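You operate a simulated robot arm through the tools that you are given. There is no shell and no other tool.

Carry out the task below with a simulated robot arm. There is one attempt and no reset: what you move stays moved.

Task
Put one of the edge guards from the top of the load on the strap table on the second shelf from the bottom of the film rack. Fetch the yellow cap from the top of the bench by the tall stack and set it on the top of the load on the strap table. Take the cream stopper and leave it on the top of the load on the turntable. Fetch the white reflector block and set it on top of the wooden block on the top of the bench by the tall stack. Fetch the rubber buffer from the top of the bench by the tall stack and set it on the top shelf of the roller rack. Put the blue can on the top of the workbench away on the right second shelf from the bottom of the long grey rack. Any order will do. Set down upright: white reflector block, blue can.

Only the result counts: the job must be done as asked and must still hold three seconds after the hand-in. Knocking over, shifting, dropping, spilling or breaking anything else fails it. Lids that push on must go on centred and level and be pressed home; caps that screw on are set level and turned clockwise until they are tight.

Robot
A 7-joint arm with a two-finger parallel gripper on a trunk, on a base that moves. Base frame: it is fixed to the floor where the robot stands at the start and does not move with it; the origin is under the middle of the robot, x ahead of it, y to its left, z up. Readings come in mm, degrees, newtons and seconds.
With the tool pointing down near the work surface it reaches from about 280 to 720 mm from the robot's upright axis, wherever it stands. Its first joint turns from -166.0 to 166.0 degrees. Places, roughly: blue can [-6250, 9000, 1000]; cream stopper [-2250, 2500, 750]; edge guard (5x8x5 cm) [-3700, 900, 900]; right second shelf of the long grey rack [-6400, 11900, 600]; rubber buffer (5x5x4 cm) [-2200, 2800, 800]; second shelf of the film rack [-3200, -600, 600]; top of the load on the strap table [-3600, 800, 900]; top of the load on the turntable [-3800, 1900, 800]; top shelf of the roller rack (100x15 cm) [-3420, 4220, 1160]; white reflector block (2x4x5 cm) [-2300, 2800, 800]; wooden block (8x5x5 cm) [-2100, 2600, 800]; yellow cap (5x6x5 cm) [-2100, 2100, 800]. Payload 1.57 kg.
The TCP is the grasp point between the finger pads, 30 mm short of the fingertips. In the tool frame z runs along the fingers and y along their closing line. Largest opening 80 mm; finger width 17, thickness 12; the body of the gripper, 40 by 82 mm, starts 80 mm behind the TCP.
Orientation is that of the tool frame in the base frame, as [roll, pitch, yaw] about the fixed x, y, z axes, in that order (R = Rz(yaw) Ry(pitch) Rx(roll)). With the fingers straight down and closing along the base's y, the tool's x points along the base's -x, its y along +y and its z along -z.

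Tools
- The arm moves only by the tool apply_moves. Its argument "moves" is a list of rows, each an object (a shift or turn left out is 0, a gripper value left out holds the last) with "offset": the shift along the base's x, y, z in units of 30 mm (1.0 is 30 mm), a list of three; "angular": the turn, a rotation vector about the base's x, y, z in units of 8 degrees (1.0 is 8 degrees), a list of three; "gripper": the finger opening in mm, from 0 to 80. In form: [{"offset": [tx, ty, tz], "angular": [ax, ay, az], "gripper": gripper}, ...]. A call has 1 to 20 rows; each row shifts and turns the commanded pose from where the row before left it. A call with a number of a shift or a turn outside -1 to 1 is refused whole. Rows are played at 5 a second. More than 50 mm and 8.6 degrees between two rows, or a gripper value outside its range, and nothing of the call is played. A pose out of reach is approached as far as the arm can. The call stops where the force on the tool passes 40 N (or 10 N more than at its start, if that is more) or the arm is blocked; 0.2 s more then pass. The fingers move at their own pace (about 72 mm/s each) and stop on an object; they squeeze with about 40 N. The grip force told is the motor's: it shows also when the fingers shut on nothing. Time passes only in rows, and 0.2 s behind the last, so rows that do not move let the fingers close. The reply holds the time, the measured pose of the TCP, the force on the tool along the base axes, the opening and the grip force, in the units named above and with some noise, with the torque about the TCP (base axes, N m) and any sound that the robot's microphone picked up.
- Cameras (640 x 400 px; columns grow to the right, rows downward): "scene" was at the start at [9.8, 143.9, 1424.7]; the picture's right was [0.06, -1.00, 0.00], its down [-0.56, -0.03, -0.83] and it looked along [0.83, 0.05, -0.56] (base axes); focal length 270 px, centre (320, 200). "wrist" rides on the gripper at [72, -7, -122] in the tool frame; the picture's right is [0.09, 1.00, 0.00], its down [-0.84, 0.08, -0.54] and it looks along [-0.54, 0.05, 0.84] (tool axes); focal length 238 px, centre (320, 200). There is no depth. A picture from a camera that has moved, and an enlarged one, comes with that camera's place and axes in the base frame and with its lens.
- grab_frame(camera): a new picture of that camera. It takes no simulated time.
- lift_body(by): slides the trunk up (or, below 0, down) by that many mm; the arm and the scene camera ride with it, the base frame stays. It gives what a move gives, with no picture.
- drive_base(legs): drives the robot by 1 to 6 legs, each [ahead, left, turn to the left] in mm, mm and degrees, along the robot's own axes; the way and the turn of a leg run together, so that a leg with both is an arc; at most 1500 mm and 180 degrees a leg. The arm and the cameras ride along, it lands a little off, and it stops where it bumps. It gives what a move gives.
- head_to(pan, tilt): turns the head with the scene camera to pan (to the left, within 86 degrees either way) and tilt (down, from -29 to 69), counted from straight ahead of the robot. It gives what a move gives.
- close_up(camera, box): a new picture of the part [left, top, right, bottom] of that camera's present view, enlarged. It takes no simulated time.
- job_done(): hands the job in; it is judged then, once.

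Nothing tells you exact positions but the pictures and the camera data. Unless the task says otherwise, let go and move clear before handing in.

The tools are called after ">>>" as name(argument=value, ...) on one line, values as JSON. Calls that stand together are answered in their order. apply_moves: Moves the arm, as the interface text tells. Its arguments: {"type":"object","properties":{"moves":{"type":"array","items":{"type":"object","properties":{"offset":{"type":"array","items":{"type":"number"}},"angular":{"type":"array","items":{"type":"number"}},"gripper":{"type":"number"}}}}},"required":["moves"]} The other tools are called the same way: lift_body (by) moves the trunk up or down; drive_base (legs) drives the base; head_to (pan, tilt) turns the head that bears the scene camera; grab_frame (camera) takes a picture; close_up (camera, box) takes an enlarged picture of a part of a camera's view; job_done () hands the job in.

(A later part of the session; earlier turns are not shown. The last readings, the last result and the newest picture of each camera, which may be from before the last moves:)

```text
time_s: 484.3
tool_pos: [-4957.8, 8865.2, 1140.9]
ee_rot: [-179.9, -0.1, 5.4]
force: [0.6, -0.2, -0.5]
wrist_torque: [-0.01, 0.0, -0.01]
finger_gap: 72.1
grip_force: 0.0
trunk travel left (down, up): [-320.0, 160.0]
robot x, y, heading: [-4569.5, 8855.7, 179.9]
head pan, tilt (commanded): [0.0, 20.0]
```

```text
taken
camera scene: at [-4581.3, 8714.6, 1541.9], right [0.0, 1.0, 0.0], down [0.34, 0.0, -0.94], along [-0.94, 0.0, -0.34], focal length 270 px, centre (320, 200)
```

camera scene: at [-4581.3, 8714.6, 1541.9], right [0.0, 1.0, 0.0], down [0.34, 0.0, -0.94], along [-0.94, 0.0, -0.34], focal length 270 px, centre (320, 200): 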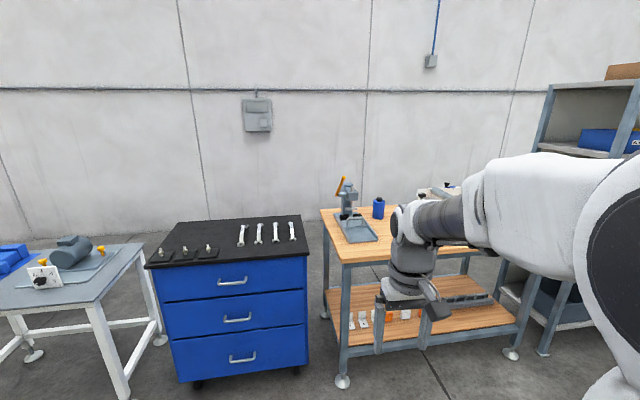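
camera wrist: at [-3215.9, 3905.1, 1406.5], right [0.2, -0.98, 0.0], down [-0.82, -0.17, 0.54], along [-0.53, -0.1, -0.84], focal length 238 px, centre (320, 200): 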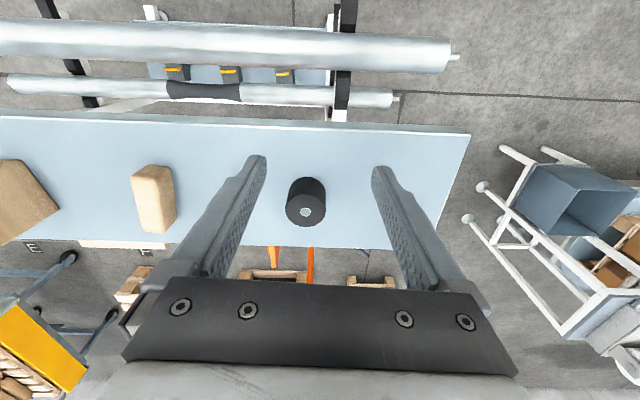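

The can is at about (-6236, 9102) on the workbench, some 500 mm behind its front edge, next to the press. I come closer for a good look.

>>> drive_base(legs=[[600, -230, 0]])

>>> head_to(pan=5, tilt=30)

>>> grab_frame(camera="scene")

>>> grab_frame(camera="wrist")

```text
time_s: 488.6
tool_pos: [-5543.9, 9101.8, 1141.3]
ee_rot: [-179.9, 0.0, 5.0]
force: [0.1, -0.4, 0.7]
wrist_torque: [0.01, 0.0, 0.01]
finger_gap: 72.1
grip_force: 0.0
trunk travel left (down, up): [-320.0, 160.0]
robot x, y, heading: [-5156.1, 9091.6, 179.2]
head pan, tilt (commanded): [0.0, 20.0]
```

```text
time_s: 489.4
tool_pos: [-5543.2, 9102.2, 1140.4]
ee_rot: [-180.0, 0.0, 5.0]
force: [-0.2, -0.7, -0.4]
wrist_torque: [0.03, 0.0, -0.01]
finger_gap: 71.7
grip_force: 0.0
trunk travel left (down, up): [-320.0, 160.0]
robot x, y, heading: [-5157.0, 9090.0, 179.4]
head pan, tilt (commanded): [5.0, 30.0]
```

```text
taken
camera scene: at [-5166.2, 8942.1, 1525.9], right [-0.07, 1.0, 0.0], down [0.5, 0.04, -0.87], along [-0.86, -0.06, -0.5], focal length 270 px, centre (320, 200)
```

scene: 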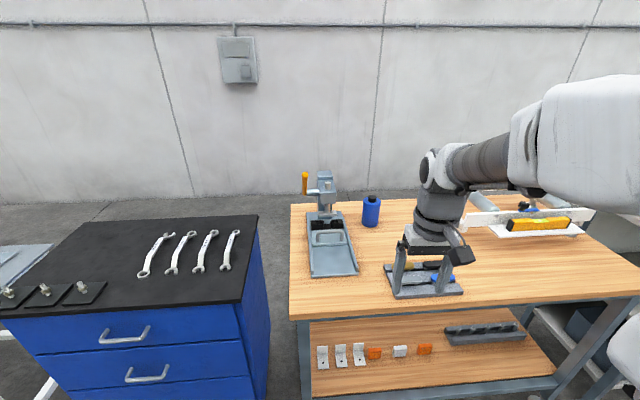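

```text
taken
camera wrist: at [-5472.7, 9115.6, 1262.6], right [0.18, -0.98, 0.0], down [-0.83, -0.15, 0.54], along [-0.53, -0.1, -0.84], focal length 238 px, centre (320, 200)
```

wrist: 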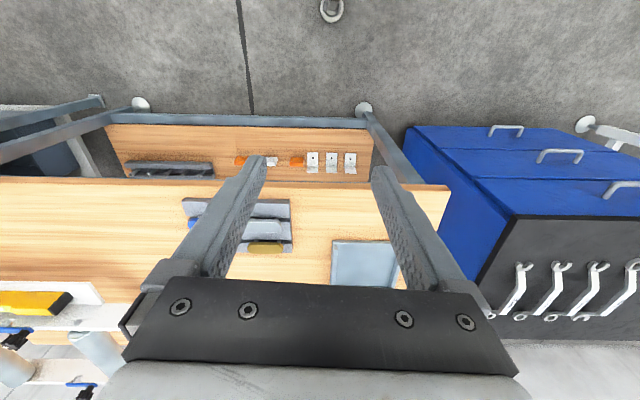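

>>> close_up(camera="scene", box=[280, 150, 480, 300])

>>> close_up(camera="scene", box=[340, 180, 404, 240])

```text
2.67 times, centred on (380, 225) of scene
camera zoom: at [-5166.2, 8942.1, 1525.9], right [-0.07, 1.0, 0.0], down [0.5, 0.04, -0.87], along [-0.86, -0.06, -0.5], focal length 721 px, centre (160, 133)
```

zoom: 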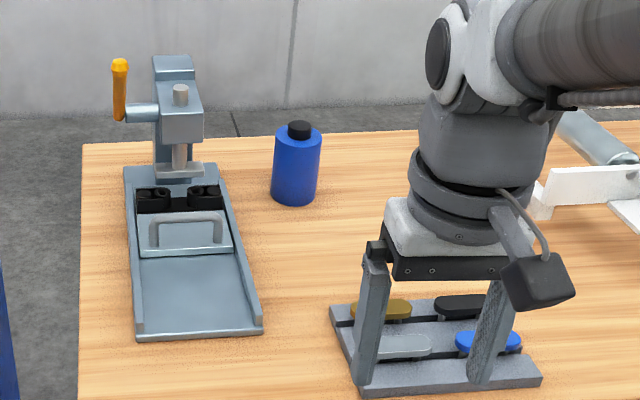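

```text
6.67 times, centred on (372, 210) of scene
camera zoom: at [-5166.2, 8942.1, 1525.9], right [-0.07, 1.0, 0.0], down [0.5, 0.04, -0.87], along [-0.86, -0.06, -0.5], focal length 1802 px, centre (-27, 133)
```

zoom: 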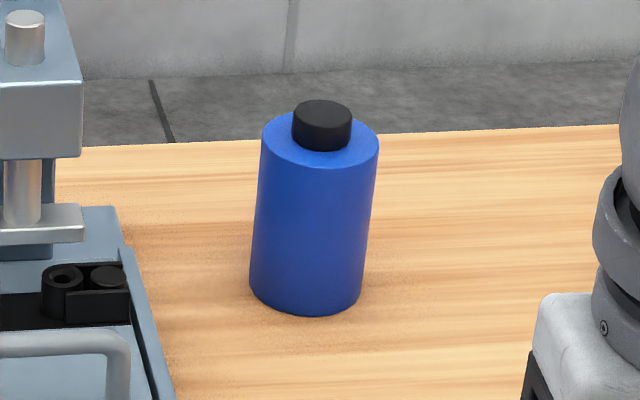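

>>> drive_base(legs=[[225, 0, 0.5]])

>>> apply_moves(moves=[{"offset": [-1, 0, 0], "gripper": 79}, {"offset": [-1, 0, 0]}, {"offset": [-1, 0, 0]}, {"offset": [-1, 0, 0]}, {"offset": [-1, 0, 0]}])

>>> grab_frame(camera="wrist")

>>> grab_frame(camera="scene")

```text
time_s: 491.4
tool_pos: [-5765.8, 9099.1, 1141.7]
ee_rot: [-179.8, 0.0, 5.6]
force: [-0.1, 0.1, 0.1]
wrist_torque: [-0.01, -0.02, 0.01]
finger_gap: 71.8
grip_force: 0.1
trunk travel left (down, up): [-320.0, 160.0]
robot x, y, heading: [-5378.5, 9091.9, 179.8]
head pan, tilt (commanded): [5.0, 30.0]
```

```text
time_s: 492.6
tool_pos: [-5915.1, 9098.0, 1141.1]
ee_rot: [-179.8, 0.0, 5.7]
force: [0.1, -0.1, -0.3]
wrist_torque: [-0.02, -0.01, 0.02]
finger_gap: 79.0
grip_force: 0.1
trunk travel left (down, up): [-320.0, 160.0]
robot x, y, heading: [-5377.8, 9093.4, 179.8]
head pan, tilt (commanded): [5.0, 30.0]
```

```text
taken
camera wrist: at [-5844.5, 9113.0, 1263.2], right [0.19, -0.98, 0.0], down [-0.82, -0.16, 0.54], along [-0.53, -0.1, -0.84], focal length 238 px, centre (320, 200)
```

wrist: 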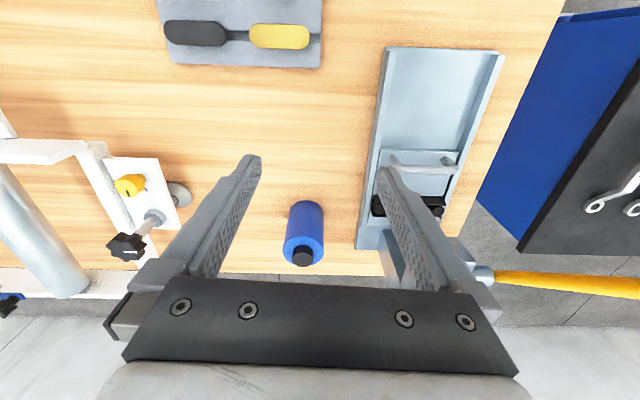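

```text
taken
camera scene: at [-5385.8, 8943.4, 1525.8], right [-0.09, 1.0, 0.0], down [0.5, 0.04, -0.87], along [-0.86, -0.07, -0.5], focal length 270 px, centre (320, 200)
```

scene: 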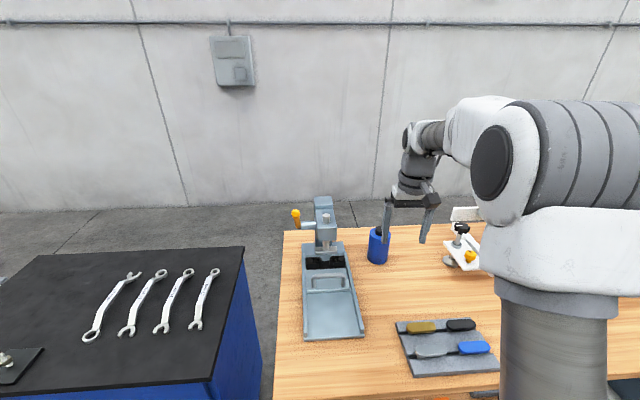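

>>> close_up(camera="wrist", box=[262, 190, 358, 275])

>>> close_up(camera="scene", box=[350, 210, 410, 275])

```text
4.71 times, centred on (310, 232) of wrist
camera zoom: at [-5844.5, 9113.0, 1263.2], right [0.19, -0.98, 0.0], down [-0.82, -0.16, 0.54], along [-0.53, -0.1, -0.84], focal length 1122 px, centre (367, 47)
```

zoom: 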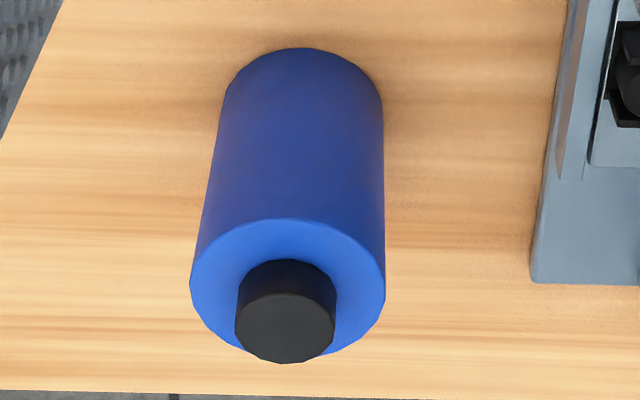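

```text
6.15 times, centred on (380, 242) of scene
camera zoom: at [-5385.8, 8943.4, 1525.8], right [-0.09, 1.0, 0.0], down [0.5, 0.04, -0.87], along [-0.86, -0.07, -0.5], focal length 1664 px, centre (-49, -62)
```

zoom: 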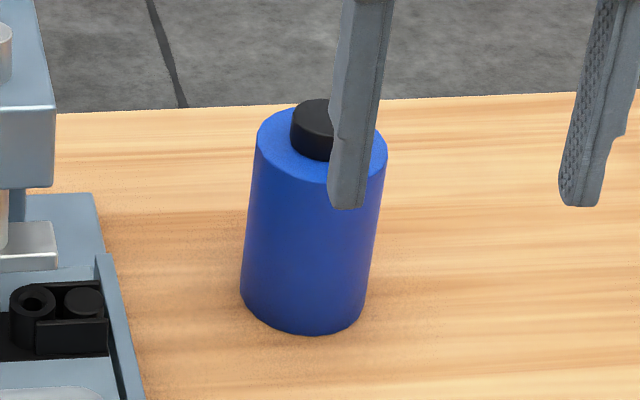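

The can is 75 mm across with a black cap (36 mm) on top, centre about (-6148, 9086), shoulder at z≈960. I'll take it by the cap with the tool tilted 45° forward.

>>> apply_moves(moves=[{"offset": [-0.5, -0.05, 0], "angular": [0, 0, -0.71], "gripper": 64}, {"offset": [-0.9, -0.05, 0], "angular": [0, 0.9375, 0]}, {"offset": [-0.9, -0.05, 0], "angular": [0, 0.9375, 0]}, {"offset": [-0.9, -0.05, -0.1], "angular": [0, 0.9375, 0]}, {"offset": [-0.9, -0.05, -0.2], "angular": [0, 0.9375, 0]}, {"offset": [-0.9, -0.05, -0.3], "angular": [0, 0.9375, 0]}, {"offset": [-0.9, -0.05, -0.3], "angular": [0, 0.9375, 0]}, {"offset": [-0.6, -0.05, -0.3]}, {}])

>>> grab_frame(camera="wrist")

>>> close_up(camera="scene", box=[300, 150, 500, 300])

```text
time_s: 494.6
tool_pos: [-6108.3, 9086.1, 1104.5]
ee_rot: [-179.9, 45.1, 0.1]
force: [0.0, -0.4, 0.1]
wrist_torque: [-0.03, -0.02, 0.01]
finger_gap: 64.0
grip_force: 0.0
trunk travel left (down, up): [-320.0, 160.0]
robot x, y, heading: [-5375.5, 9090.3, 179.9]
head pan, tilt (commanded): [5.0, 30.0]
```

```text
taken
camera wrist: at [-5971.9, 9093.3, 1139.6], right [0.06, -1.0, -0.07], down [-0.21, -0.08, 0.98], along [-0.98, -0.05, -0.21], focal length 238 px, centre (320, 200)
```

wrist: 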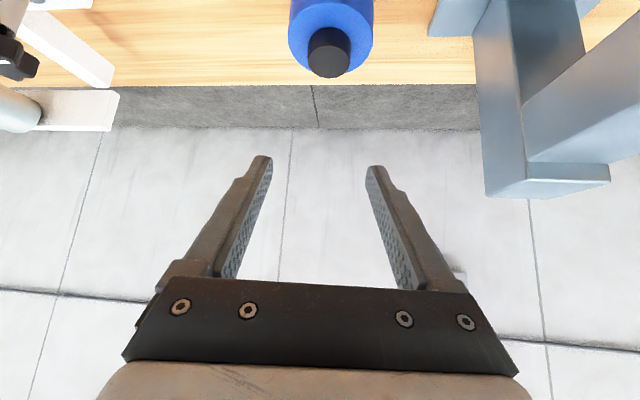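

```text
2.67 times, centred on (400, 225) of scene
camera zoom: at [-5385.9, 8943.4, 1525.8], right [-0.09, 1.0, 0.0], down [0.5, 0.04, -0.87], along [-0.86, -0.07, -0.5], focal length 721 px, centre (107, 133)
```

zoom: 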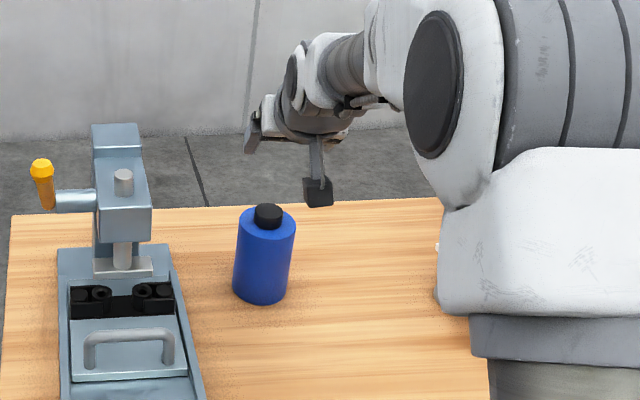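

>>> apply_moves(moves=[{"offset": [-0.33, 0, -0.8]}, {"offset": [-0.33, 0, -0.8]}, {"offset": [0, 0, -0.8]}, {"offset": [0, 0, -0.65]}, {}])

>>> grab_frame(camera="wrist")

>>> close_up(camera="scene", box=[340, 190, 440, 265])

```text
time_s: 495.8
tool_pos: [-6128.9, 9087.9, 1013.5]
ee_rot: [-179.9, 44.9, 0.0]
force: [0.3, 0.3, 0.2]
wrist_torque: [-0.02, 0.03, 0.01]
finger_gap: 64.1
grip_force: 0.2
trunk travel left (down, up): [-320.0, 160.0]
robot x, y, heading: [-5375.0, 9093.3, 179.8]
head pan, tilt (commanded): [5.0, 30.0]
```

```text
taken
camera wrist: at [-5992.2, 9094.6, 1048.8], right [0.06, -1.0, -0.07], down [-0.21, -0.08, 0.97], along [-0.98, -0.05, -0.21], focal length 238 px, centre (320, 200)
```

wrist: 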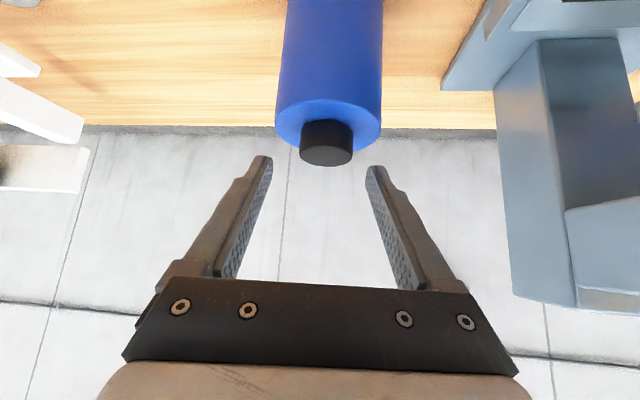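

```text
5.33 times, centred on (390, 228) of scene
camera zoom: at [-5385.8, 8943.4, 1525.9], right [-0.09, 1.0, 0.0], down [0.5, 0.04, -0.87], along [-0.86, -0.07, -0.5], focal length 1442 px, centre (-53, 53)
```

zoom: 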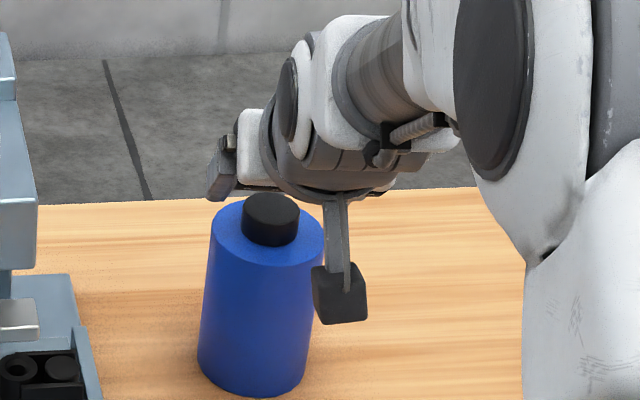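

>>> apply_moves(moves=[{"offset": [-0.03, -0.1, -0.3]}, {"offset": [0, 0, -0.3]}, {}])

>>> close_up(camera="wrist", box=[220, 60, 420, 220])

>>> close_up(camera="scene", box=[340, 190, 440, 265])

```text
time_s: 496.6
tool_pos: [-6130.2, 9084.3, 997.7]
ee_rot: [-179.9, 45.3, -0.1]
force: [1.0, 0.2, 4.6]
wrist_torque: [-0.13, 0.09, -0.03]
finger_gap: 63.6
grip_force: 0.0
trunk travel left (down, up): [-320.0, 160.0]
robot x, y, heading: [-5378.4, 9095.2, 179.7]
head pan, tilt (commanded): [5.0, 30.0]
```

```text
2.50 times, centred on (320, 140) of wrist
camera zoom: at [-5993.2, 9091.2, 1032.0], right [0.06, -1.0, -0.07], down [-0.21, -0.08, 0.98], along [-0.98, -0.05, -0.21], focal length 596 px, centre (320, 350)
```

zoom: 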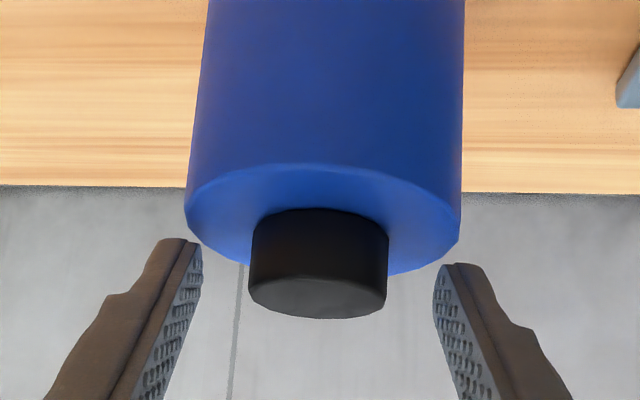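

```text
5.33 times, centred on (390, 228) of scene
camera zoom: at [-5385.3, 8943.4, 1525.9], right [-0.09, 1.0, 0.0], down [0.5, 0.04, -0.87], along [-0.86, -0.07, -0.5], focal length 1442 px, centre (-53, 53)
```

zoom: 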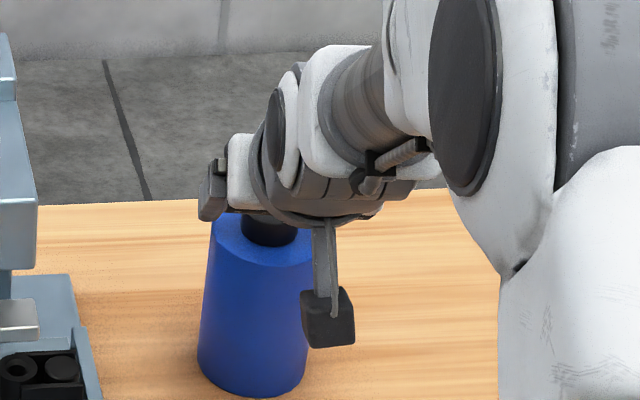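

>>> apply_moves(moves=[{"offset": [0, 0, 0.1]}, {"gripper": 44}, {}, {"gripper": 0}, {}, {}])

>>> close_up(camera="wrist", box=[220, 60, 420, 220])

```text
time_s: 498.0
tool_pos: [-6129.0, 9084.7, 997.0]
ee_rot: [-179.9, 44.9, 0.0]
force: [1.7, 0.9, 0.2]
wrist_torque: [0.04, -0.04, -0.02]
finger_gap: 34.9
grip_force: 40.5
trunk travel left (down, up): [-320.0, 160.0]
robot x, y, heading: [-5374.3, 9091.8, 180.2]
head pan, tilt (commanded): [5.0, 30.0]
```

```text
2.50 times, centred on (320, 140) of wrist
camera zoom: at [-5992.9, 9091.4, 1034.2], right [0.06, -1.0, -0.07], down [-0.21, -0.08, 0.97], along [-0.98, -0.05, -0.21], focal length 596 px, centre (320, 350)
```

zoom: 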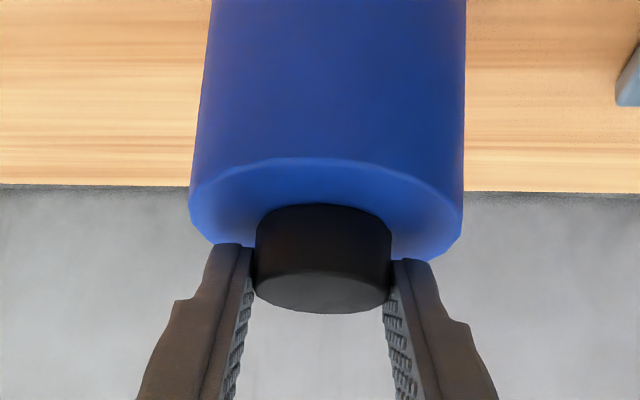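

The cap is gripped (35 mm). I lift carefully and check that the can comes along.

>>> apply_moves(moves=[{"offset": [0, 0, 0.3]}, {"offset": [0, 0, 0.5]}, {}])

>>> grab_frame(camera="wrist")

>>> close_up(camera="scene", box=[320, 170, 460, 275])

```text
time_s: 498.8
tool_pos: [-6129.4, 9084.2, 1021.6]
ee_rot: [-180.0, 45.0, -0.1]
force: [-0.1, -0.1, -4.0]
wrist_torque: [-0.01, -0.03, 0.0]
finger_gap: 34.9
grip_force: 40.1
trunk travel left (down, up): [-320.0, 160.0]
robot x, y, heading: [-5377.2, 9091.2, 179.9]
head pan, tilt (commanded): [5.0, 30.0]
```

```text
taken
camera wrist: at [-5993.1, 9091.9, 1057.3], right [0.06, -1.0, -0.07], down [-0.21, -0.08, 0.97], along [-0.98, -0.05, -0.21], focal length 238 px, centre (320, 200)
```

wrist: 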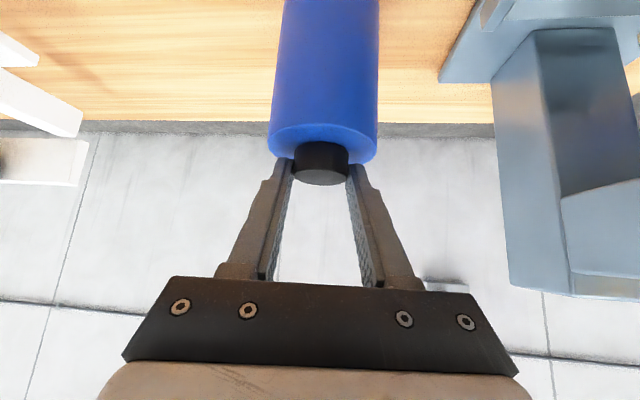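

```text
3.81 times, centred on (390, 222) of scene
camera zoom: at [-5386.1, 8943.4, 1525.8], right [-0.09, 1.0, 0.0], down [0.5, 0.04, -0.87], along [-0.86, -0.07, -0.5], focal length 1030 px, centre (53, 114)
```

zoom: 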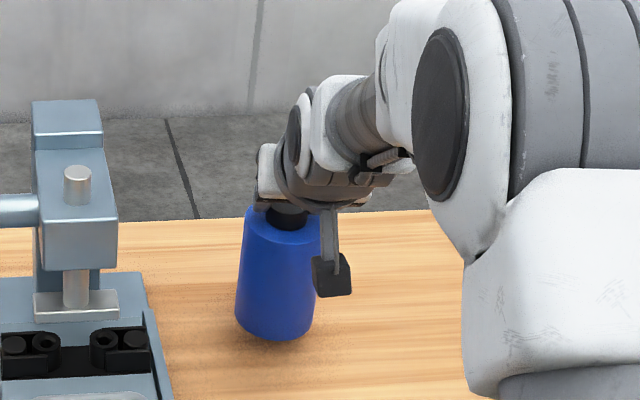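

>>> apply_moves(moves=[{"offset": [0, 0, 1]}, {"offset": [0, 0, 1]}, {"offset": [0, 0, 1]}, {"offset": [0.5, 0, 0.8]}, {"offset": [1, 0, 0]}, {"offset": [1, 0, 0]}, {"offset": [1, 0, 0]}, {"offset": [1, 0, 0]}, {"offset": [1, 0, 0]}, {"offset": [1, 0, 0]}, {"offset": [1, 0, 0]}, {}])

>>> drive_base(legs=[[-700, 0, 0], [0, -1450, 0]])

>>> head_to(pan=-30, tilt=20)

>>> grab_frame(camera="scene")

>>> head_to(pan=0, tilt=20)

>>> grab_frame(camera="scene")

```text
time_s: 501.4
tool_pos: [-5905.4, 9083.0, 1135.3]
ee_rot: [-179.8, 45.0, -0.1]
force: [-0.5, -0.7, -4.6]
wrist_torque: [0.01, -0.01, -0.01]
finger_gap: 35.2
grip_force: 39.6
trunk travel left (down, up): [-320.0, 160.0]
robot x, y, heading: [-5377.3, 9096.2, 179.9]
head pan, tilt (commanded): [5.0, 30.0]
```

```text
time_s: 517.0
tool_pos: [-5218.3, 10538.9, 1135.4]
ee_rot: [-179.9, 45.0, -0.2]
force: [0.0, -0.2, -4.1]
wrist_torque: [0.03, -0.06, 0.02]
finger_gap: 35.3
grip_force: 40.3
trunk travel left (down, up): [-320.0, 160.0]
robot x, y, heading: [-4686.4, 10546.9, 179.6]
head pan, tilt (commanded): [5.0, 30.0]
```

```text
time_s: 518.0
tool_pos: [-5218.2, 10537.7, 1135.1]
ee_rot: [-179.9, 45.0, -0.2]
force: [-0.1, -0.2, -3.5]
wrist_torque: [0.0, -0.05, -0.03]
finger_gap: 35.1
grip_force: 40.4
trunk travel left (down, up): [-320.0, 160.0]
robot x, y, heading: [-4689.8, 10543.4, 179.8]
head pan, tilt (commanded): [-30.0, 20.0]
```

```text
taken
camera scene: at [-4688.1, 10451.6, 1541.9], right [0.5, 0.86, 0.0], down [0.3, -0.17, -0.94], along [-0.81, 0.47, -0.34], focal length 270 px, centre (320, 200)
```

scene: 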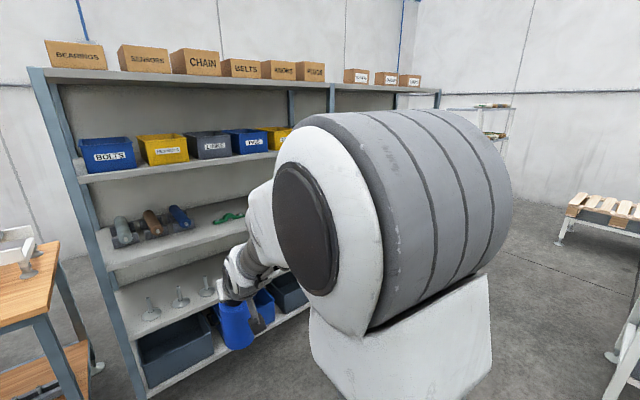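

```text
time_s: 519.0
tool_pos: [-5217.8, 10537.8, 1135.2]
ee_rot: [-179.9, 45.1, -0.1]
force: [-1.1, 0.2, -5.0]
wrist_torque: [-0.01, -0.05, -0.01]
finger_gap: 35.0
grip_force: 39.7
trunk travel left (down, up): [-320.0, 160.0]
robot x, y, heading: [-4687.3, 10545.4, 179.8]
head pan, tilt (commanded): [0.0, 20.0]
```

```text
taken
camera scene: at [-4700.7, 10405.2, 1541.9], right [0.01, 1.0, 0.0], down [0.34, 0.0, -0.94], along [-0.94, 0.0, -0.34], focal length 270 px, centre (320, 200)
```

scene: 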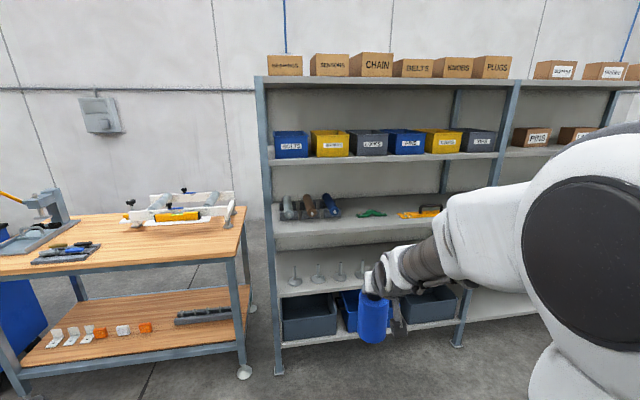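

The can hangs safely. The long grey rack has two bays; the right bay's second shelf is farther to the right. I move along to face it.

>>> drive_base(legs=[[350, -1250, 0]])

>>> head_to(pan=-5, tilt=28)

>>> grab_frame(camera="scene")

>>> head_to(pan=30, tilt=25)

>>> grab_frame(camera="scene")

```text
time_s: 528.5
tool_pos: [-5564.2, 11787.6, 1134.9]
ee_rot: [-179.9, 45.0, 0.1]
force: [-0.6, 0.2, -4.6]
wrist_torque: [0.01, -0.06, 0.02]
finger_gap: 34.9
grip_force: 40.2
trunk travel left (down, up): [-320.0, 160.0]
robot x, y, heading: [-5033.9, 11800.3, -179.9]
head pan, tilt (commanded): [0.0, 20.0]
```

```text
time_s: 529.2
tool_pos: [-5562.7, 11787.8, 1134.9]
ee_rot: [-180.0, 45.0, 0.2]
force: [0.6, -0.9, -4.1]
wrist_torque: [0.0, -0.03, -0.01]
finger_gap: 34.5
grip_force: 40.0
trunk travel left (down, up): [-320.0, 160.0]
robot x, y, heading: [-5030.9, 11799.0, -180.0]
head pan, tilt (commanded): [-5.0, 28.0]
```

```text
taken
camera scene: at [-5043.8, 11666.5, 1529.1], right [0.08, 1.0, 0.0], down [0.47, -0.04, -0.88], along [-0.88, 0.07, -0.47], focal length 270 px, centre (320, 200)
```

scene: 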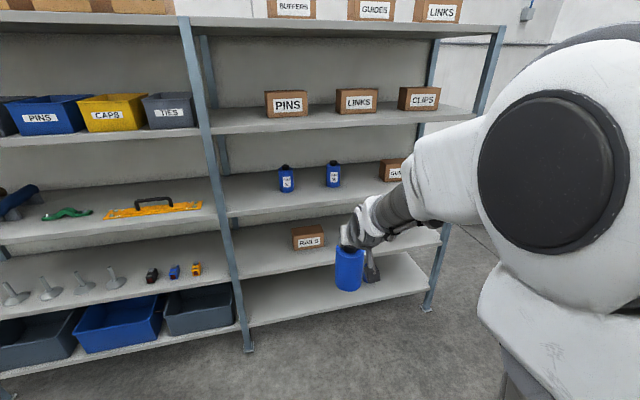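

```text
time_s: 530.2
tool_pos: [-5563.9, 11788.3, 1134.9]
ee_rot: [-179.9, 45.0, 0.1]
force: [0.0, -0.4, -5.1]
wrist_torque: [-0.03, -0.04, 0.01]
finger_gap: 34.8
grip_force: 40.0
trunk travel left (down, up): [-320.0, 160.0]
robot x, y, heading: [-5033.8, 11799.4, -179.8]
head pan, tilt (commanded): [30.0, 25.0]
```

```text
taken
camera scene: at [-5032.6, 11612.6, 1533.8], right [-0.5, 0.87, 0.0], down [0.37, 0.21, -0.91], along [-0.78, -0.45, -0.42], focal length 270 px, centre (320, 200)
```

scene: 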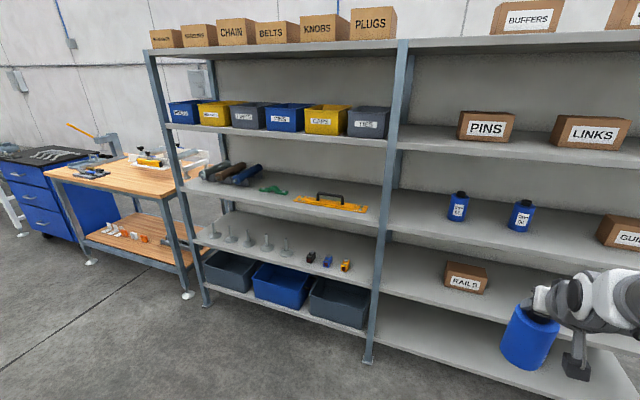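

The target shelf (the one with the RAILS box, z≈560) has plenty of free room right of the box. I lower the trunk and arm, then approach.

>>> lift_body(by=-300)

>>> drive_base(legs=[[400, -165, 0]])

>>> head_to(pan=0, tilt=25)

>>> grab_frame(camera="scene")

>>> grab_frame(camera="wrist")

```text
time_s: 533.2
tool_pos: [-5562.9, 11788.8, 834.7]
ee_rot: [180.0, 45.0, 0.2]
force: [0.2, -0.3, -3.8]
wrist_torque: [0.0, -0.04, 0.0]
finger_gap: 34.8
grip_force: 40.0
trunk travel left (down, up): [-20.0, 460.0]
robot x, y, heading: [-5035.2, 11799.8, -180.0]
head pan, tilt (commanded): [30.0, 25.0]
```

```text
time_s: 536.4
tool_pos: [-5964.0, 11951.4, 836.0]
ee_rot: [-180.0, 45.1, 0.2]
force: [0.2, -0.1, -5.0]
wrist_torque: [0.0, -0.05, 0.01]
finger_gap: 34.8
grip_force: 40.5
trunk travel left (down, up): [-20.0, 460.0]
robot x, y, heading: [-5435.2, 11961.9, -179.8]
head pan, tilt (commanded): [30.0, 25.0]
```

```text
time_s: 537.4
tool_pos: [-5963.8, 11952.6, 836.6]
ee_rot: [-179.9, 45.0, 0.3]
force: [-0.5, 0.8, -4.4]
wrist_torque: [0.02, -0.09, 0.01]
finger_gap: 34.7
grip_force: 40.4
trunk travel left (down, up): [-20.0, 460.0]
robot x, y, heading: [-5434.9, 11961.7, -179.9]
head pan, tilt (commanded): [0.0, 25.0]
```

```text
taken
camera scene: at [-5445.3, 11822.7, 1233.8], right [0.0, 1.0, 0.0], down [0.42, 0.0, -0.91], along [-0.91, 0.0, -0.42], focal length 270 px, centre (320, 200)
```

scene: 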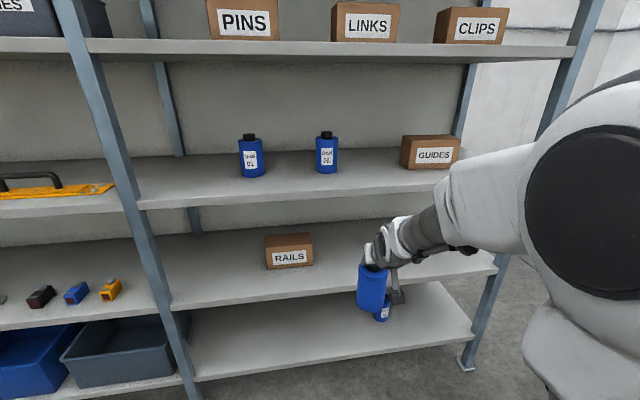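

```text
taken
camera wrist: at [-5827.0, 11959.9, 870.6], right [0.07, -1.0, -0.07], down [-0.21, -0.08, 0.97], along [-0.98, -0.05, -0.21], focal length 238 px, centre (320, 200)
```

wrist: 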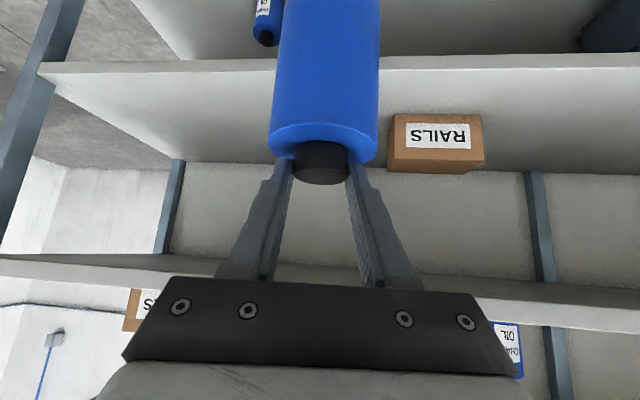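

>>> drive_base(legs=[[115, 0, 0]])

>>> apply_moves(moves=[{"offset": [0, 0, -0.8]}, {"offset": [0, 0, -0.8]}, {"offset": [0, 0, -0.7]}, {"offset": [0, 0, -0.3]}, {}])

>>> grab_frame(camera="wrist")

>>> close_up(camera="scene", box=[250, 180, 510, 340])

```text
time_s: 538.8
tool_pos: [-6078.2, 11952.4, 835.6]
ee_rot: [-179.9, 45.0, 0.2]
force: [0.2, -0.4, -4.1]
wrist_torque: [0.01, -0.04, 0.01]
finger_gap: 34.6
grip_force: 39.7
trunk travel left (down, up): [-20.0, 460.0]
robot x, y, heading: [-5547.1, 11965.9, -179.7]
head pan, tilt (commanded): [0.0, 25.0]
```

```text
time_s: 540.0
tool_pos: [-6079.9, 11950.2, 758.0]
ee_rot: [-179.9, 45.0, 0.2]
force: [-0.1, 0.3, -4.0]
wrist_torque: [0.0, -0.02, -0.01]
finger_gap: 34.8
grip_force: 39.8
trunk travel left (down, up): [-20.0, 460.0]
robot x, y, heading: [-5549.7, 11962.1, -180.0]
head pan, tilt (commanded): [0.0, 25.0]
```

```text
taken
camera wrist: at [-5942.3, 11958.5, 792.9], right [0.07, -1.0, -0.07], down [-0.21, -0.08, 0.97], along [-0.98, -0.05, -0.21], focal length 238 px, centre (320, 200)
```

wrist: 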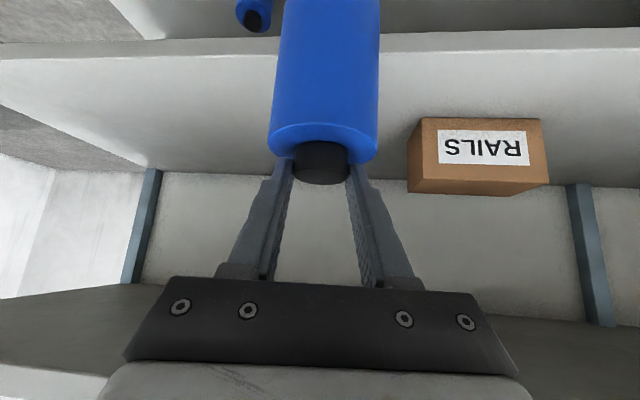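

```text
2.46 times, centred on (380, 260) of scene
camera zoom: at [-5560.2, 11822.4, 1233.8], right [0.0, 1.0, 0.0], down [0.42, 0.0, -0.91], along [-0.91, 0.0, -0.42], focal length 666 px, centre (172, 52)
```

zoom: 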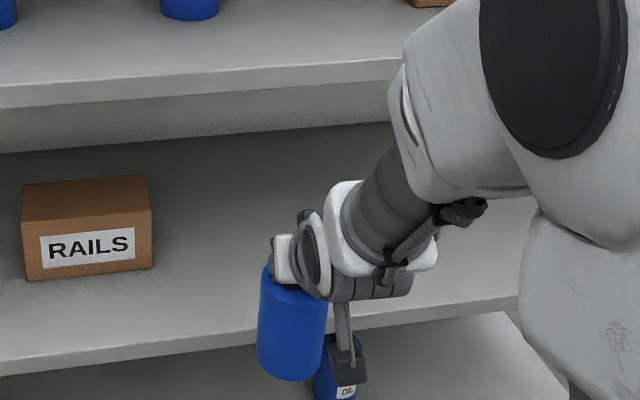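

The can's bottom is about 20 mm above shelf level. I slide it in over the front of the shelf.

>>> apply_moves(moves=[{"offset": [-0.9, 0, 0]}, {"offset": [-0.9, 0, 0]}, {"offset": [-0.9, 0, -0.05]}, {"offset": [-0.9, 0, -0.05]}, {"offset": [-0.2, 0, -0.05]}, {}])

>>> grab_frame(camera="wrist")

>>> close_up(camera="scene", box=[250, 180, 510, 340])

```text
time_s: 541.4
tool_pos: [-6193.5, 11951.9, 752.4]
ee_rot: [-179.9, 45.1, 0.3]
force: [-0.1, 0.2, -3.7]
wrist_torque: [0.0, -0.02, -0.03]
finger_gap: 34.6
grip_force: 40.3
trunk travel left (down, up): [-20.0, 460.0]
robot x, y, heading: [-5550.9, 11958.3, -179.9]
head pan, tilt (commanded): [0.0, 25.0]
```

```text
taken
camera wrist: at [-6056.3, 11959.5, 787.5], right [0.07, -1.0, -0.07], down [-0.21, -0.08, 0.97], along [-0.98, -0.05, -0.21], focal length 238 px, centre (320, 200)
```

wrist: 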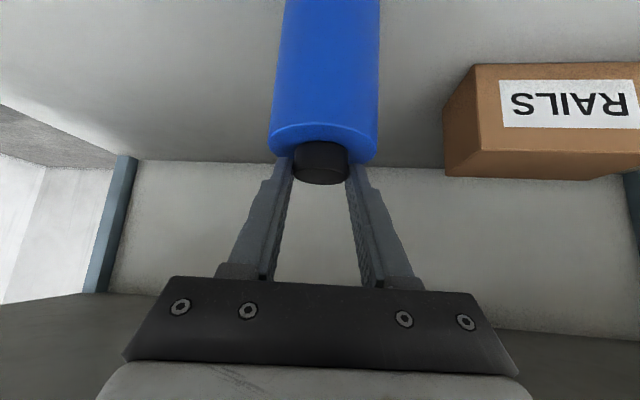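

```text
2.46 times, centred on (380, 260) of scene
camera zoom: at [-5560.2, 11822.4, 1233.8], right [0.0, 1.0, 0.0], down [0.42, 0.0, -0.91], along [-0.91, 0.0, -0.42], focal length 666 px, centre (172, 52)
```

zoom: 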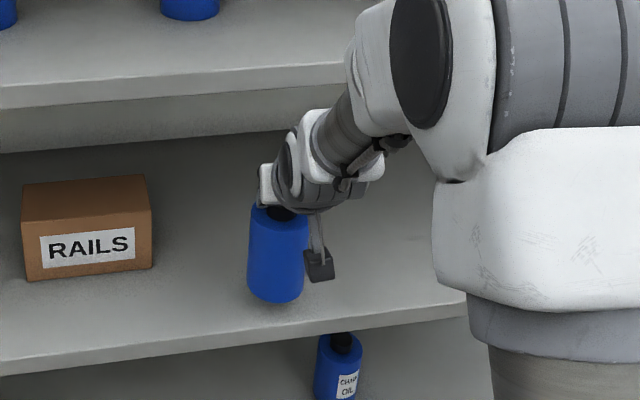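

>>> apply_moves(moves=[{"offset": [0, 0, -0.15]}, {"offset": [0, 0, -0.07]}, {}])

>>> apply_moves(moves=[{"offset": [0, 0, -0.07]}, {"offset": [0, 0, -0.05]}, {}])

>>> apply_moves(moves=[{"offset": [0, 0, -0.06]}, {"offset": [0, 0, -0.05]}, {}])

```text
time_s: 542.2
tool_pos: [-6194.3, 11950.9, 745.0]
ee_rot: [-180.0, 44.8, 0.2]
force: [0.3, 0.5, -4.1]
wrist_torque: [0.02, -0.07, 0.02]
finger_gap: 34.8
grip_force: 40.0
trunk travel left (down, up): [-20.0, 460.0]
robot x, y, heading: [-5549.8, 11961.2, -180.1]
head pan, tilt (commanded): [0.0, 25.0]
```

```text
time_s: 543.0
tool_pos: [-6192.0, 11952.1, 743.1]
ee_rot: [-179.8, 45.0, 0.3]
force: [-0.8, 0.7, -3.7]
wrist_torque: [0.03, -0.05, -0.01]
finger_gap: 34.5
grip_force: 40.2
trunk travel left (down, up): [-20.0, 460.0]
robot x, y, heading: [-5551.3, 11962.8, -179.8]
head pan, tilt (commanded): [0.0, 25.0]
```

```text
time_s: 543.8
tool_pos: [-6192.2, 11950.9, 739.1]
ee_rot: [-179.8, 45.0, 0.2]
force: [-0.2, 0.6, -4.7]
wrist_torque: [0.04, -0.03, -0.01]
finger_gap: 34.7
grip_force: 40.1
trunk travel left (down, up): [-20.0, 460.0]
robot x, y, heading: [-5550.7, 11966.8, -179.8]
head pan, tilt (commanded): [0.0, 25.0]
```

>>> apply_moves(moves=[{"offset": [0, 0, -0.06]}, {"offset": [0, 0, -0.05]}, {}])

>>> apply_moves(moves=[{"offset": [0, 0, -0.06]}, {"offset": [0, 0, -0.05]}, {}])

>>> close_up(camera="scene", box=[330, 240, 420, 330])

```text
time_s: 544.6
tool_pos: [-6193.1, 11952.2, 736.1]
ee_rot: [-179.9, 45.0, 0.2]
force: [0.0, -0.8, -3.9]
wrist_torque: [0.03, 0.0, 0.02]
finger_gap: 34.5
grip_force: 40.3
trunk travel left (down, up): [-20.0, 460.0]
robot x, y, heading: [-5551.8, 11960.8, -179.5]
head pan, tilt (commanded): [0.0, 25.0]
```

```text
time_s: 545.4
tool_pos: [-6192.9, 11951.5, 732.2]
ee_rot: [-179.9, 45.1, 0.3]
force: [-0.2, 0.7, -4.2]
wrist_torque: [-0.03, -0.07, 0.01]
finger_gap: 34.7
grip_force: 40.3
trunk travel left (down, up): [-20.0, 460.0]
robot x, y, heading: [-5546.5, 11961.0, -180.0]
head pan, tilt (commanded): [0.0, 25.0]
```

```text
4.44 times, centred on (375, 285) of scene
camera zoom: at [-5560.2, 11822.4, 1233.8], right [0.0, 1.0, 0.0], down [0.42, 0.0, -0.91], along [-0.91, 0.0, -0.42], focal length 1202 px, centre (76, -178)
```

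zoom: 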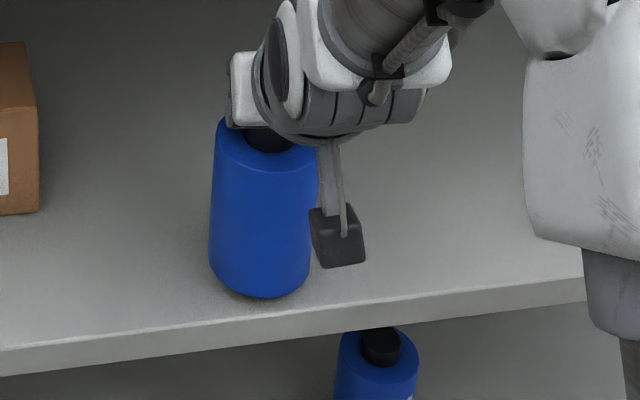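

>>> apply_moves(moves=[{"offset": [0, 0, -0.06]}, {"offset": [0, 0, -0.04]}, {}])

>>> apply_moves(moves=[{"offset": [0, 0, -0.06]}, {"offset": [0, 0, -0.04]}, {}])

>>> apply_moves(moves=[{"offset": [0, 0, -0.06]}, {"offset": [0, 0, -0.04]}, {}])

```text
time_s: 546.2
tool_pos: [-6193.9, 11950.6, 727.7]
ee_rot: [-179.8, 44.9, 0.2]
force: [0.2, 0.0, -5.1]
wrist_torque: [0.01, -0.04, 0.01]
finger_gap: 34.6
grip_force: 39.7
trunk travel left (down, up): [-20.0, 460.0]
robot x, y, heading: [-5548.0, 11961.6, -180.2]
head pan, tilt (commanded): [0.0, 25.0]
```

```text
time_s: 547.0
tool_pos: [-6192.6, 11951.6, 725.9]
ee_rot: [-179.9, 45.1, 0.3]
force: [0.2, 1.0, -4.1]
wrist_torque: [-0.05, -0.04, -0.03]
finger_gap: 34.8
grip_force: 39.7
trunk travel left (down, up): [-20.0, 460.0]
robot x, y, heading: [-5547.8, 11967.8, -179.8]
head pan, tilt (commanded): [0.0, 25.0]
```

```text
time_s: 547.8
tool_pos: [-6193.5, 11952.3, 723.1]
ee_rot: [-180.0, 45.0, 0.2]
force: [-0.5, 0.1, -5.1]
wrist_torque: [0.0, -0.03, -0.01]
finger_gap: 34.8
grip_force: 40.3
trunk travel left (down, up): [-20.0, 460.0]
robot x, y, heading: [-5550.7, 11964.6, -179.7]
head pan, tilt (commanded): [0.0, 25.0]
```

>>> close_up(camera="scene", box=[340, 260, 400, 310])

>>> grab_frame(camera="wrist")

```text
8.00 times, centred on (370, 285) of scene
camera zoom: at [-5560.2, 11822.4, 1233.8], right [0.0, 1.0, 0.0], down [0.42, 0.0, -0.91], along [-0.91, 0.0, -0.42], focal length 2163 px, centre (-80, -480)
```

zoom: 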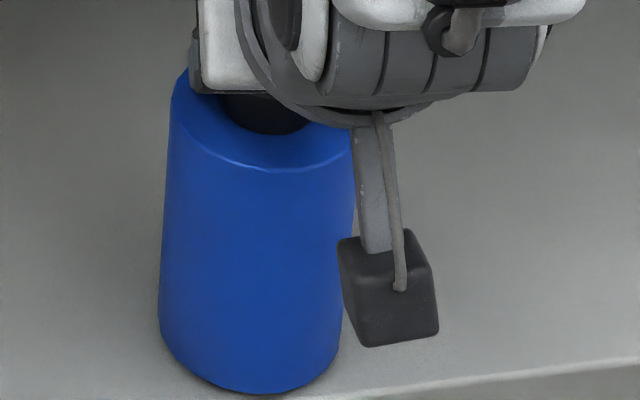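

```text
taken
camera wrist: at [-6055.6, 11959.3, 758.5], right [0.07, -1.0, -0.07], down [-0.21, -0.08, 0.97], along [-0.98, -0.05, -0.21], focal length 238 px, centre (320, 200)
```

wrist: 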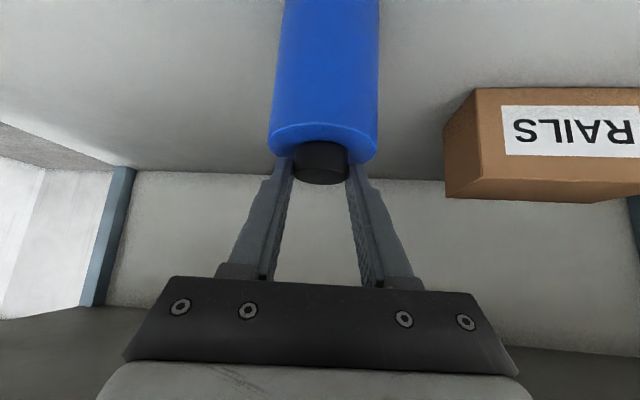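

No contact yet and the can is close to the shelf's front edge. I raise a little, move 22 mm deeper, and continue lowering.

>>> apply_moves(moves=[{"offset": [0, 0, 0.35]}, {"offset": [-0.4, 0, 0]}, {"offset": [-0.35, 0, 0]}, {"offset": [0, 0, -0.3]}, {}])

>>> apply_moves(moves=[{"offset": [0, 0, -0.06]}, {"offset": [0, 0, -0.04]}, {}])

>>> apply_moves(moves=[{"offset": [0, 0, -0.06]}, {"offset": [0, 0, -0.04]}, {}])

```text
time_s: 549.0
tool_pos: [-6215.1, 11953.0, 723.9]
ee_rot: [-179.9, 45.0, 0.3]
force: [-0.3, -0.7, -4.2]
wrist_torque: [0.0, -0.05, -0.01]
finger_gap: 34.7
grip_force: 39.9
trunk travel left (down, up): [-20.0, 460.0]
robot x, y, heading: [-5548.9, 11963.5, -179.8]
head pan, tilt (commanded): [0.0, 25.0]
```

```text
time_s: 549.8
tool_pos: [-6214.6, 11951.8, 721.8]
ee_rot: [-179.9, 44.9, 0.2]
force: [-0.1, -0.5, -4.0]
wrist_torque: [0.01, -0.05, -0.03]
finger_gap: 34.8
grip_force: 39.9
trunk travel left (down, up): [-20.0, 460.0]
robot x, y, heading: [-5550.2, 11961.0, -179.7]
head pan, tilt (commanded): [0.0, 25.0]
```

```text
time_s: 550.6
tool_pos: [-6214.8, 11951.8, 719.9]
ee_rot: [-179.9, 45.0, 0.1]
force: [0.2, -0.2, -2.9]
wrist_torque: [-0.01, 0.0, -0.02]
finger_gap: 34.6
grip_force: 40.0
trunk travel left (down, up): [-20.0, 460.0]
robot x, y, heading: [-5547.7, 11965.2, -179.9]
head pan, tilt (commanded): [0.0, 25.0]
```

>>> apply_moves(moves=[{"offset": [0, 0, -0.05]}, {}])

>>> apply_moves(moves=[{"offset": [0, 0, -0.05]}, {}])

>>> close_up(camera="scene", box=[330, 240, 420, 310])

```text
time_s: 551.2
tool_pos: [-6216.1, 11951.0, 720.3]
ee_rot: [-179.9, 45.2, 0.1]
force: [3.3, -0.9, 7.5]
wrist_torque: [-0.2, -0.78, -0.02]
finger_gap: 34.6
grip_force: 40.2
trunk travel left (down, up): [-20.0, 460.0]
robot x, y, heading: [-5547.1, 11964.1, -179.8]
head pan, tilt (commanded): [0.0, 25.0]
```

```text
time_s: 551.8
tool_pos: [-6215.4, 11951.6, 718.7]
ee_rot: [-180.0, 45.3, 0.2]
force: [5.1, -1.3, 18.6]
wrist_torque: [-0.2, -0.77, -0.01]
finger_gap: 34.7
grip_force: 39.7
trunk travel left (down, up): [-20.0, 460.0]
robot x, y, heading: [-5547.8, 11960.9, -179.7]
head pan, tilt (commanded): [0.0, 25.0]
```

```text
5.71 times, centred on (375, 275) of scene
camera zoom: at [-5558.5, 11822.4, 1234.0], right [0.0, 1.0, 0.0], down [0.42, 0.0, -0.91], along [-0.91, 0.0, -0.42], focal length 1545 px, centre (6, -229)
```

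zoom: 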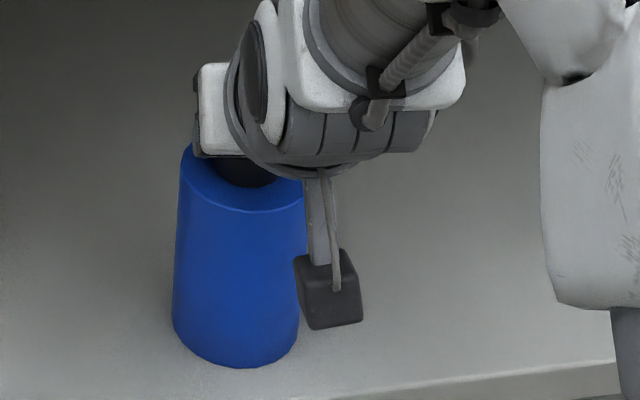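

Contact on the shelf. I ease off, open the fingers and withdraw along the tool axis.

>>> apply_moves(moves=[{"offset": [0, 0, 0.06]}, {"gripper": 40}, {}, {"gripper": 60}, {}, {}])

>>> grab_frame(camera="wrist")

```text
time_s: 553.2
tool_pos: [-6215.6, 11951.1, 717.7]
ee_rot: [-179.9, 44.9, 0.1]
force: [-0.2, -0.2, 0.4]
wrist_torque: [0.02, -0.02, 0.02]
finger_gap: 60.2
grip_force: 0.0
trunk travel left (down, up): [-20.0, 460.0]
robot x, y, heading: [-5548.5, 11965.6, -180.0]
head pan, tilt (commanded): [0.0, 25.0]
```

```text
taken
camera wrist: at [-6077.8, 11959.0, 752.9], right [0.07, -1.0, -0.07], down [-0.21, -0.08, 0.97], along [-0.98, -0.05, -0.21], focal length 238 px, centre (320, 200)
```

wrist: 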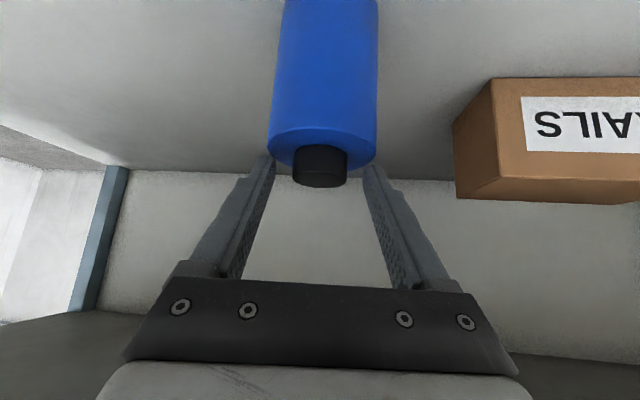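

>>> apply_moves(moves=[{"offset": [0.3, 0, 0.3]}, {"offset": [0.6, 0, 0.6]}, {"offset": [0.7, 0, 0.7]}, {"offset": [1, 0, 0.3]}, {"offset": [1, 0, 0]}, {"offset": [1, 0, 0]}, {"offset": [1, 0, 0]}, {"offset": [1, 0, 0]}, {}])

>>> grab_frame(camera="wrist")

>>> grab_frame(camera="scene")

```text
time_s: 555.2
tool_pos: [-6015.7, 11952.4, 774.6]
ee_rot: [180.0, 45.0, 0.2]
force: [-0.1, 0.2, -0.5]
wrist_torque: [0.03, 0.0, -0.01]
finger_gap: 60.1
grip_force: 0.1
trunk travel left (down, up): [-20.0, 460.0]
robot x, y, heading: [-5548.2, 11963.4, -179.6]
head pan, tilt (commanded): [0.0, 25.0]
```

```text
taken
camera wrist: at [-5878.5, 11959.9, 810.5], right [0.07, -1.0, -0.07], down [-0.21, -0.08, 0.97], along [-0.98, -0.05, -0.21], focal length 238 px, centre (320, 200)
```

wrist: 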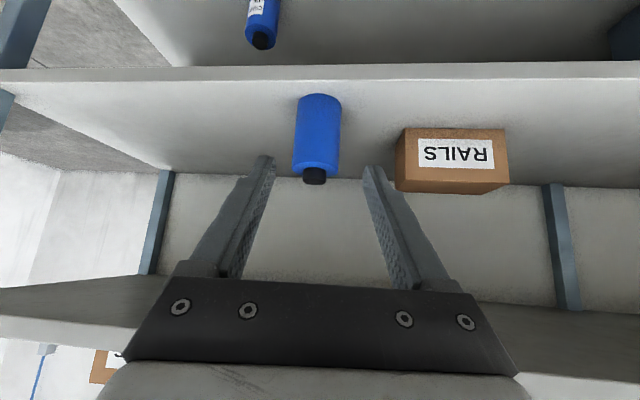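

```text
taken
camera scene: at [-5560.0, 11822.4, 1233.8], right [0.0, 1.0, 0.0], down [0.42, 0.0, -0.91], along [-0.91, 0.0, -0.42], focal length 270 px, centre (320, 200)
```

scene: 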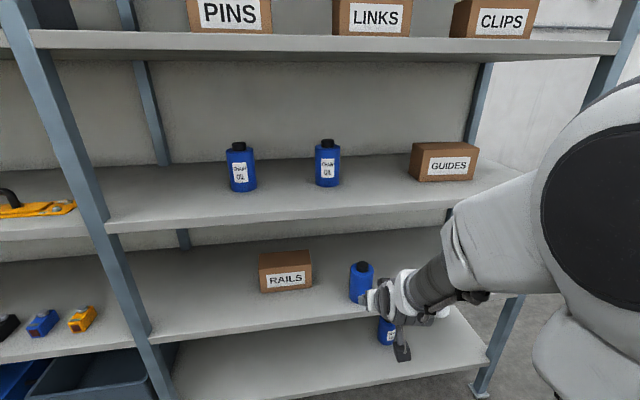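

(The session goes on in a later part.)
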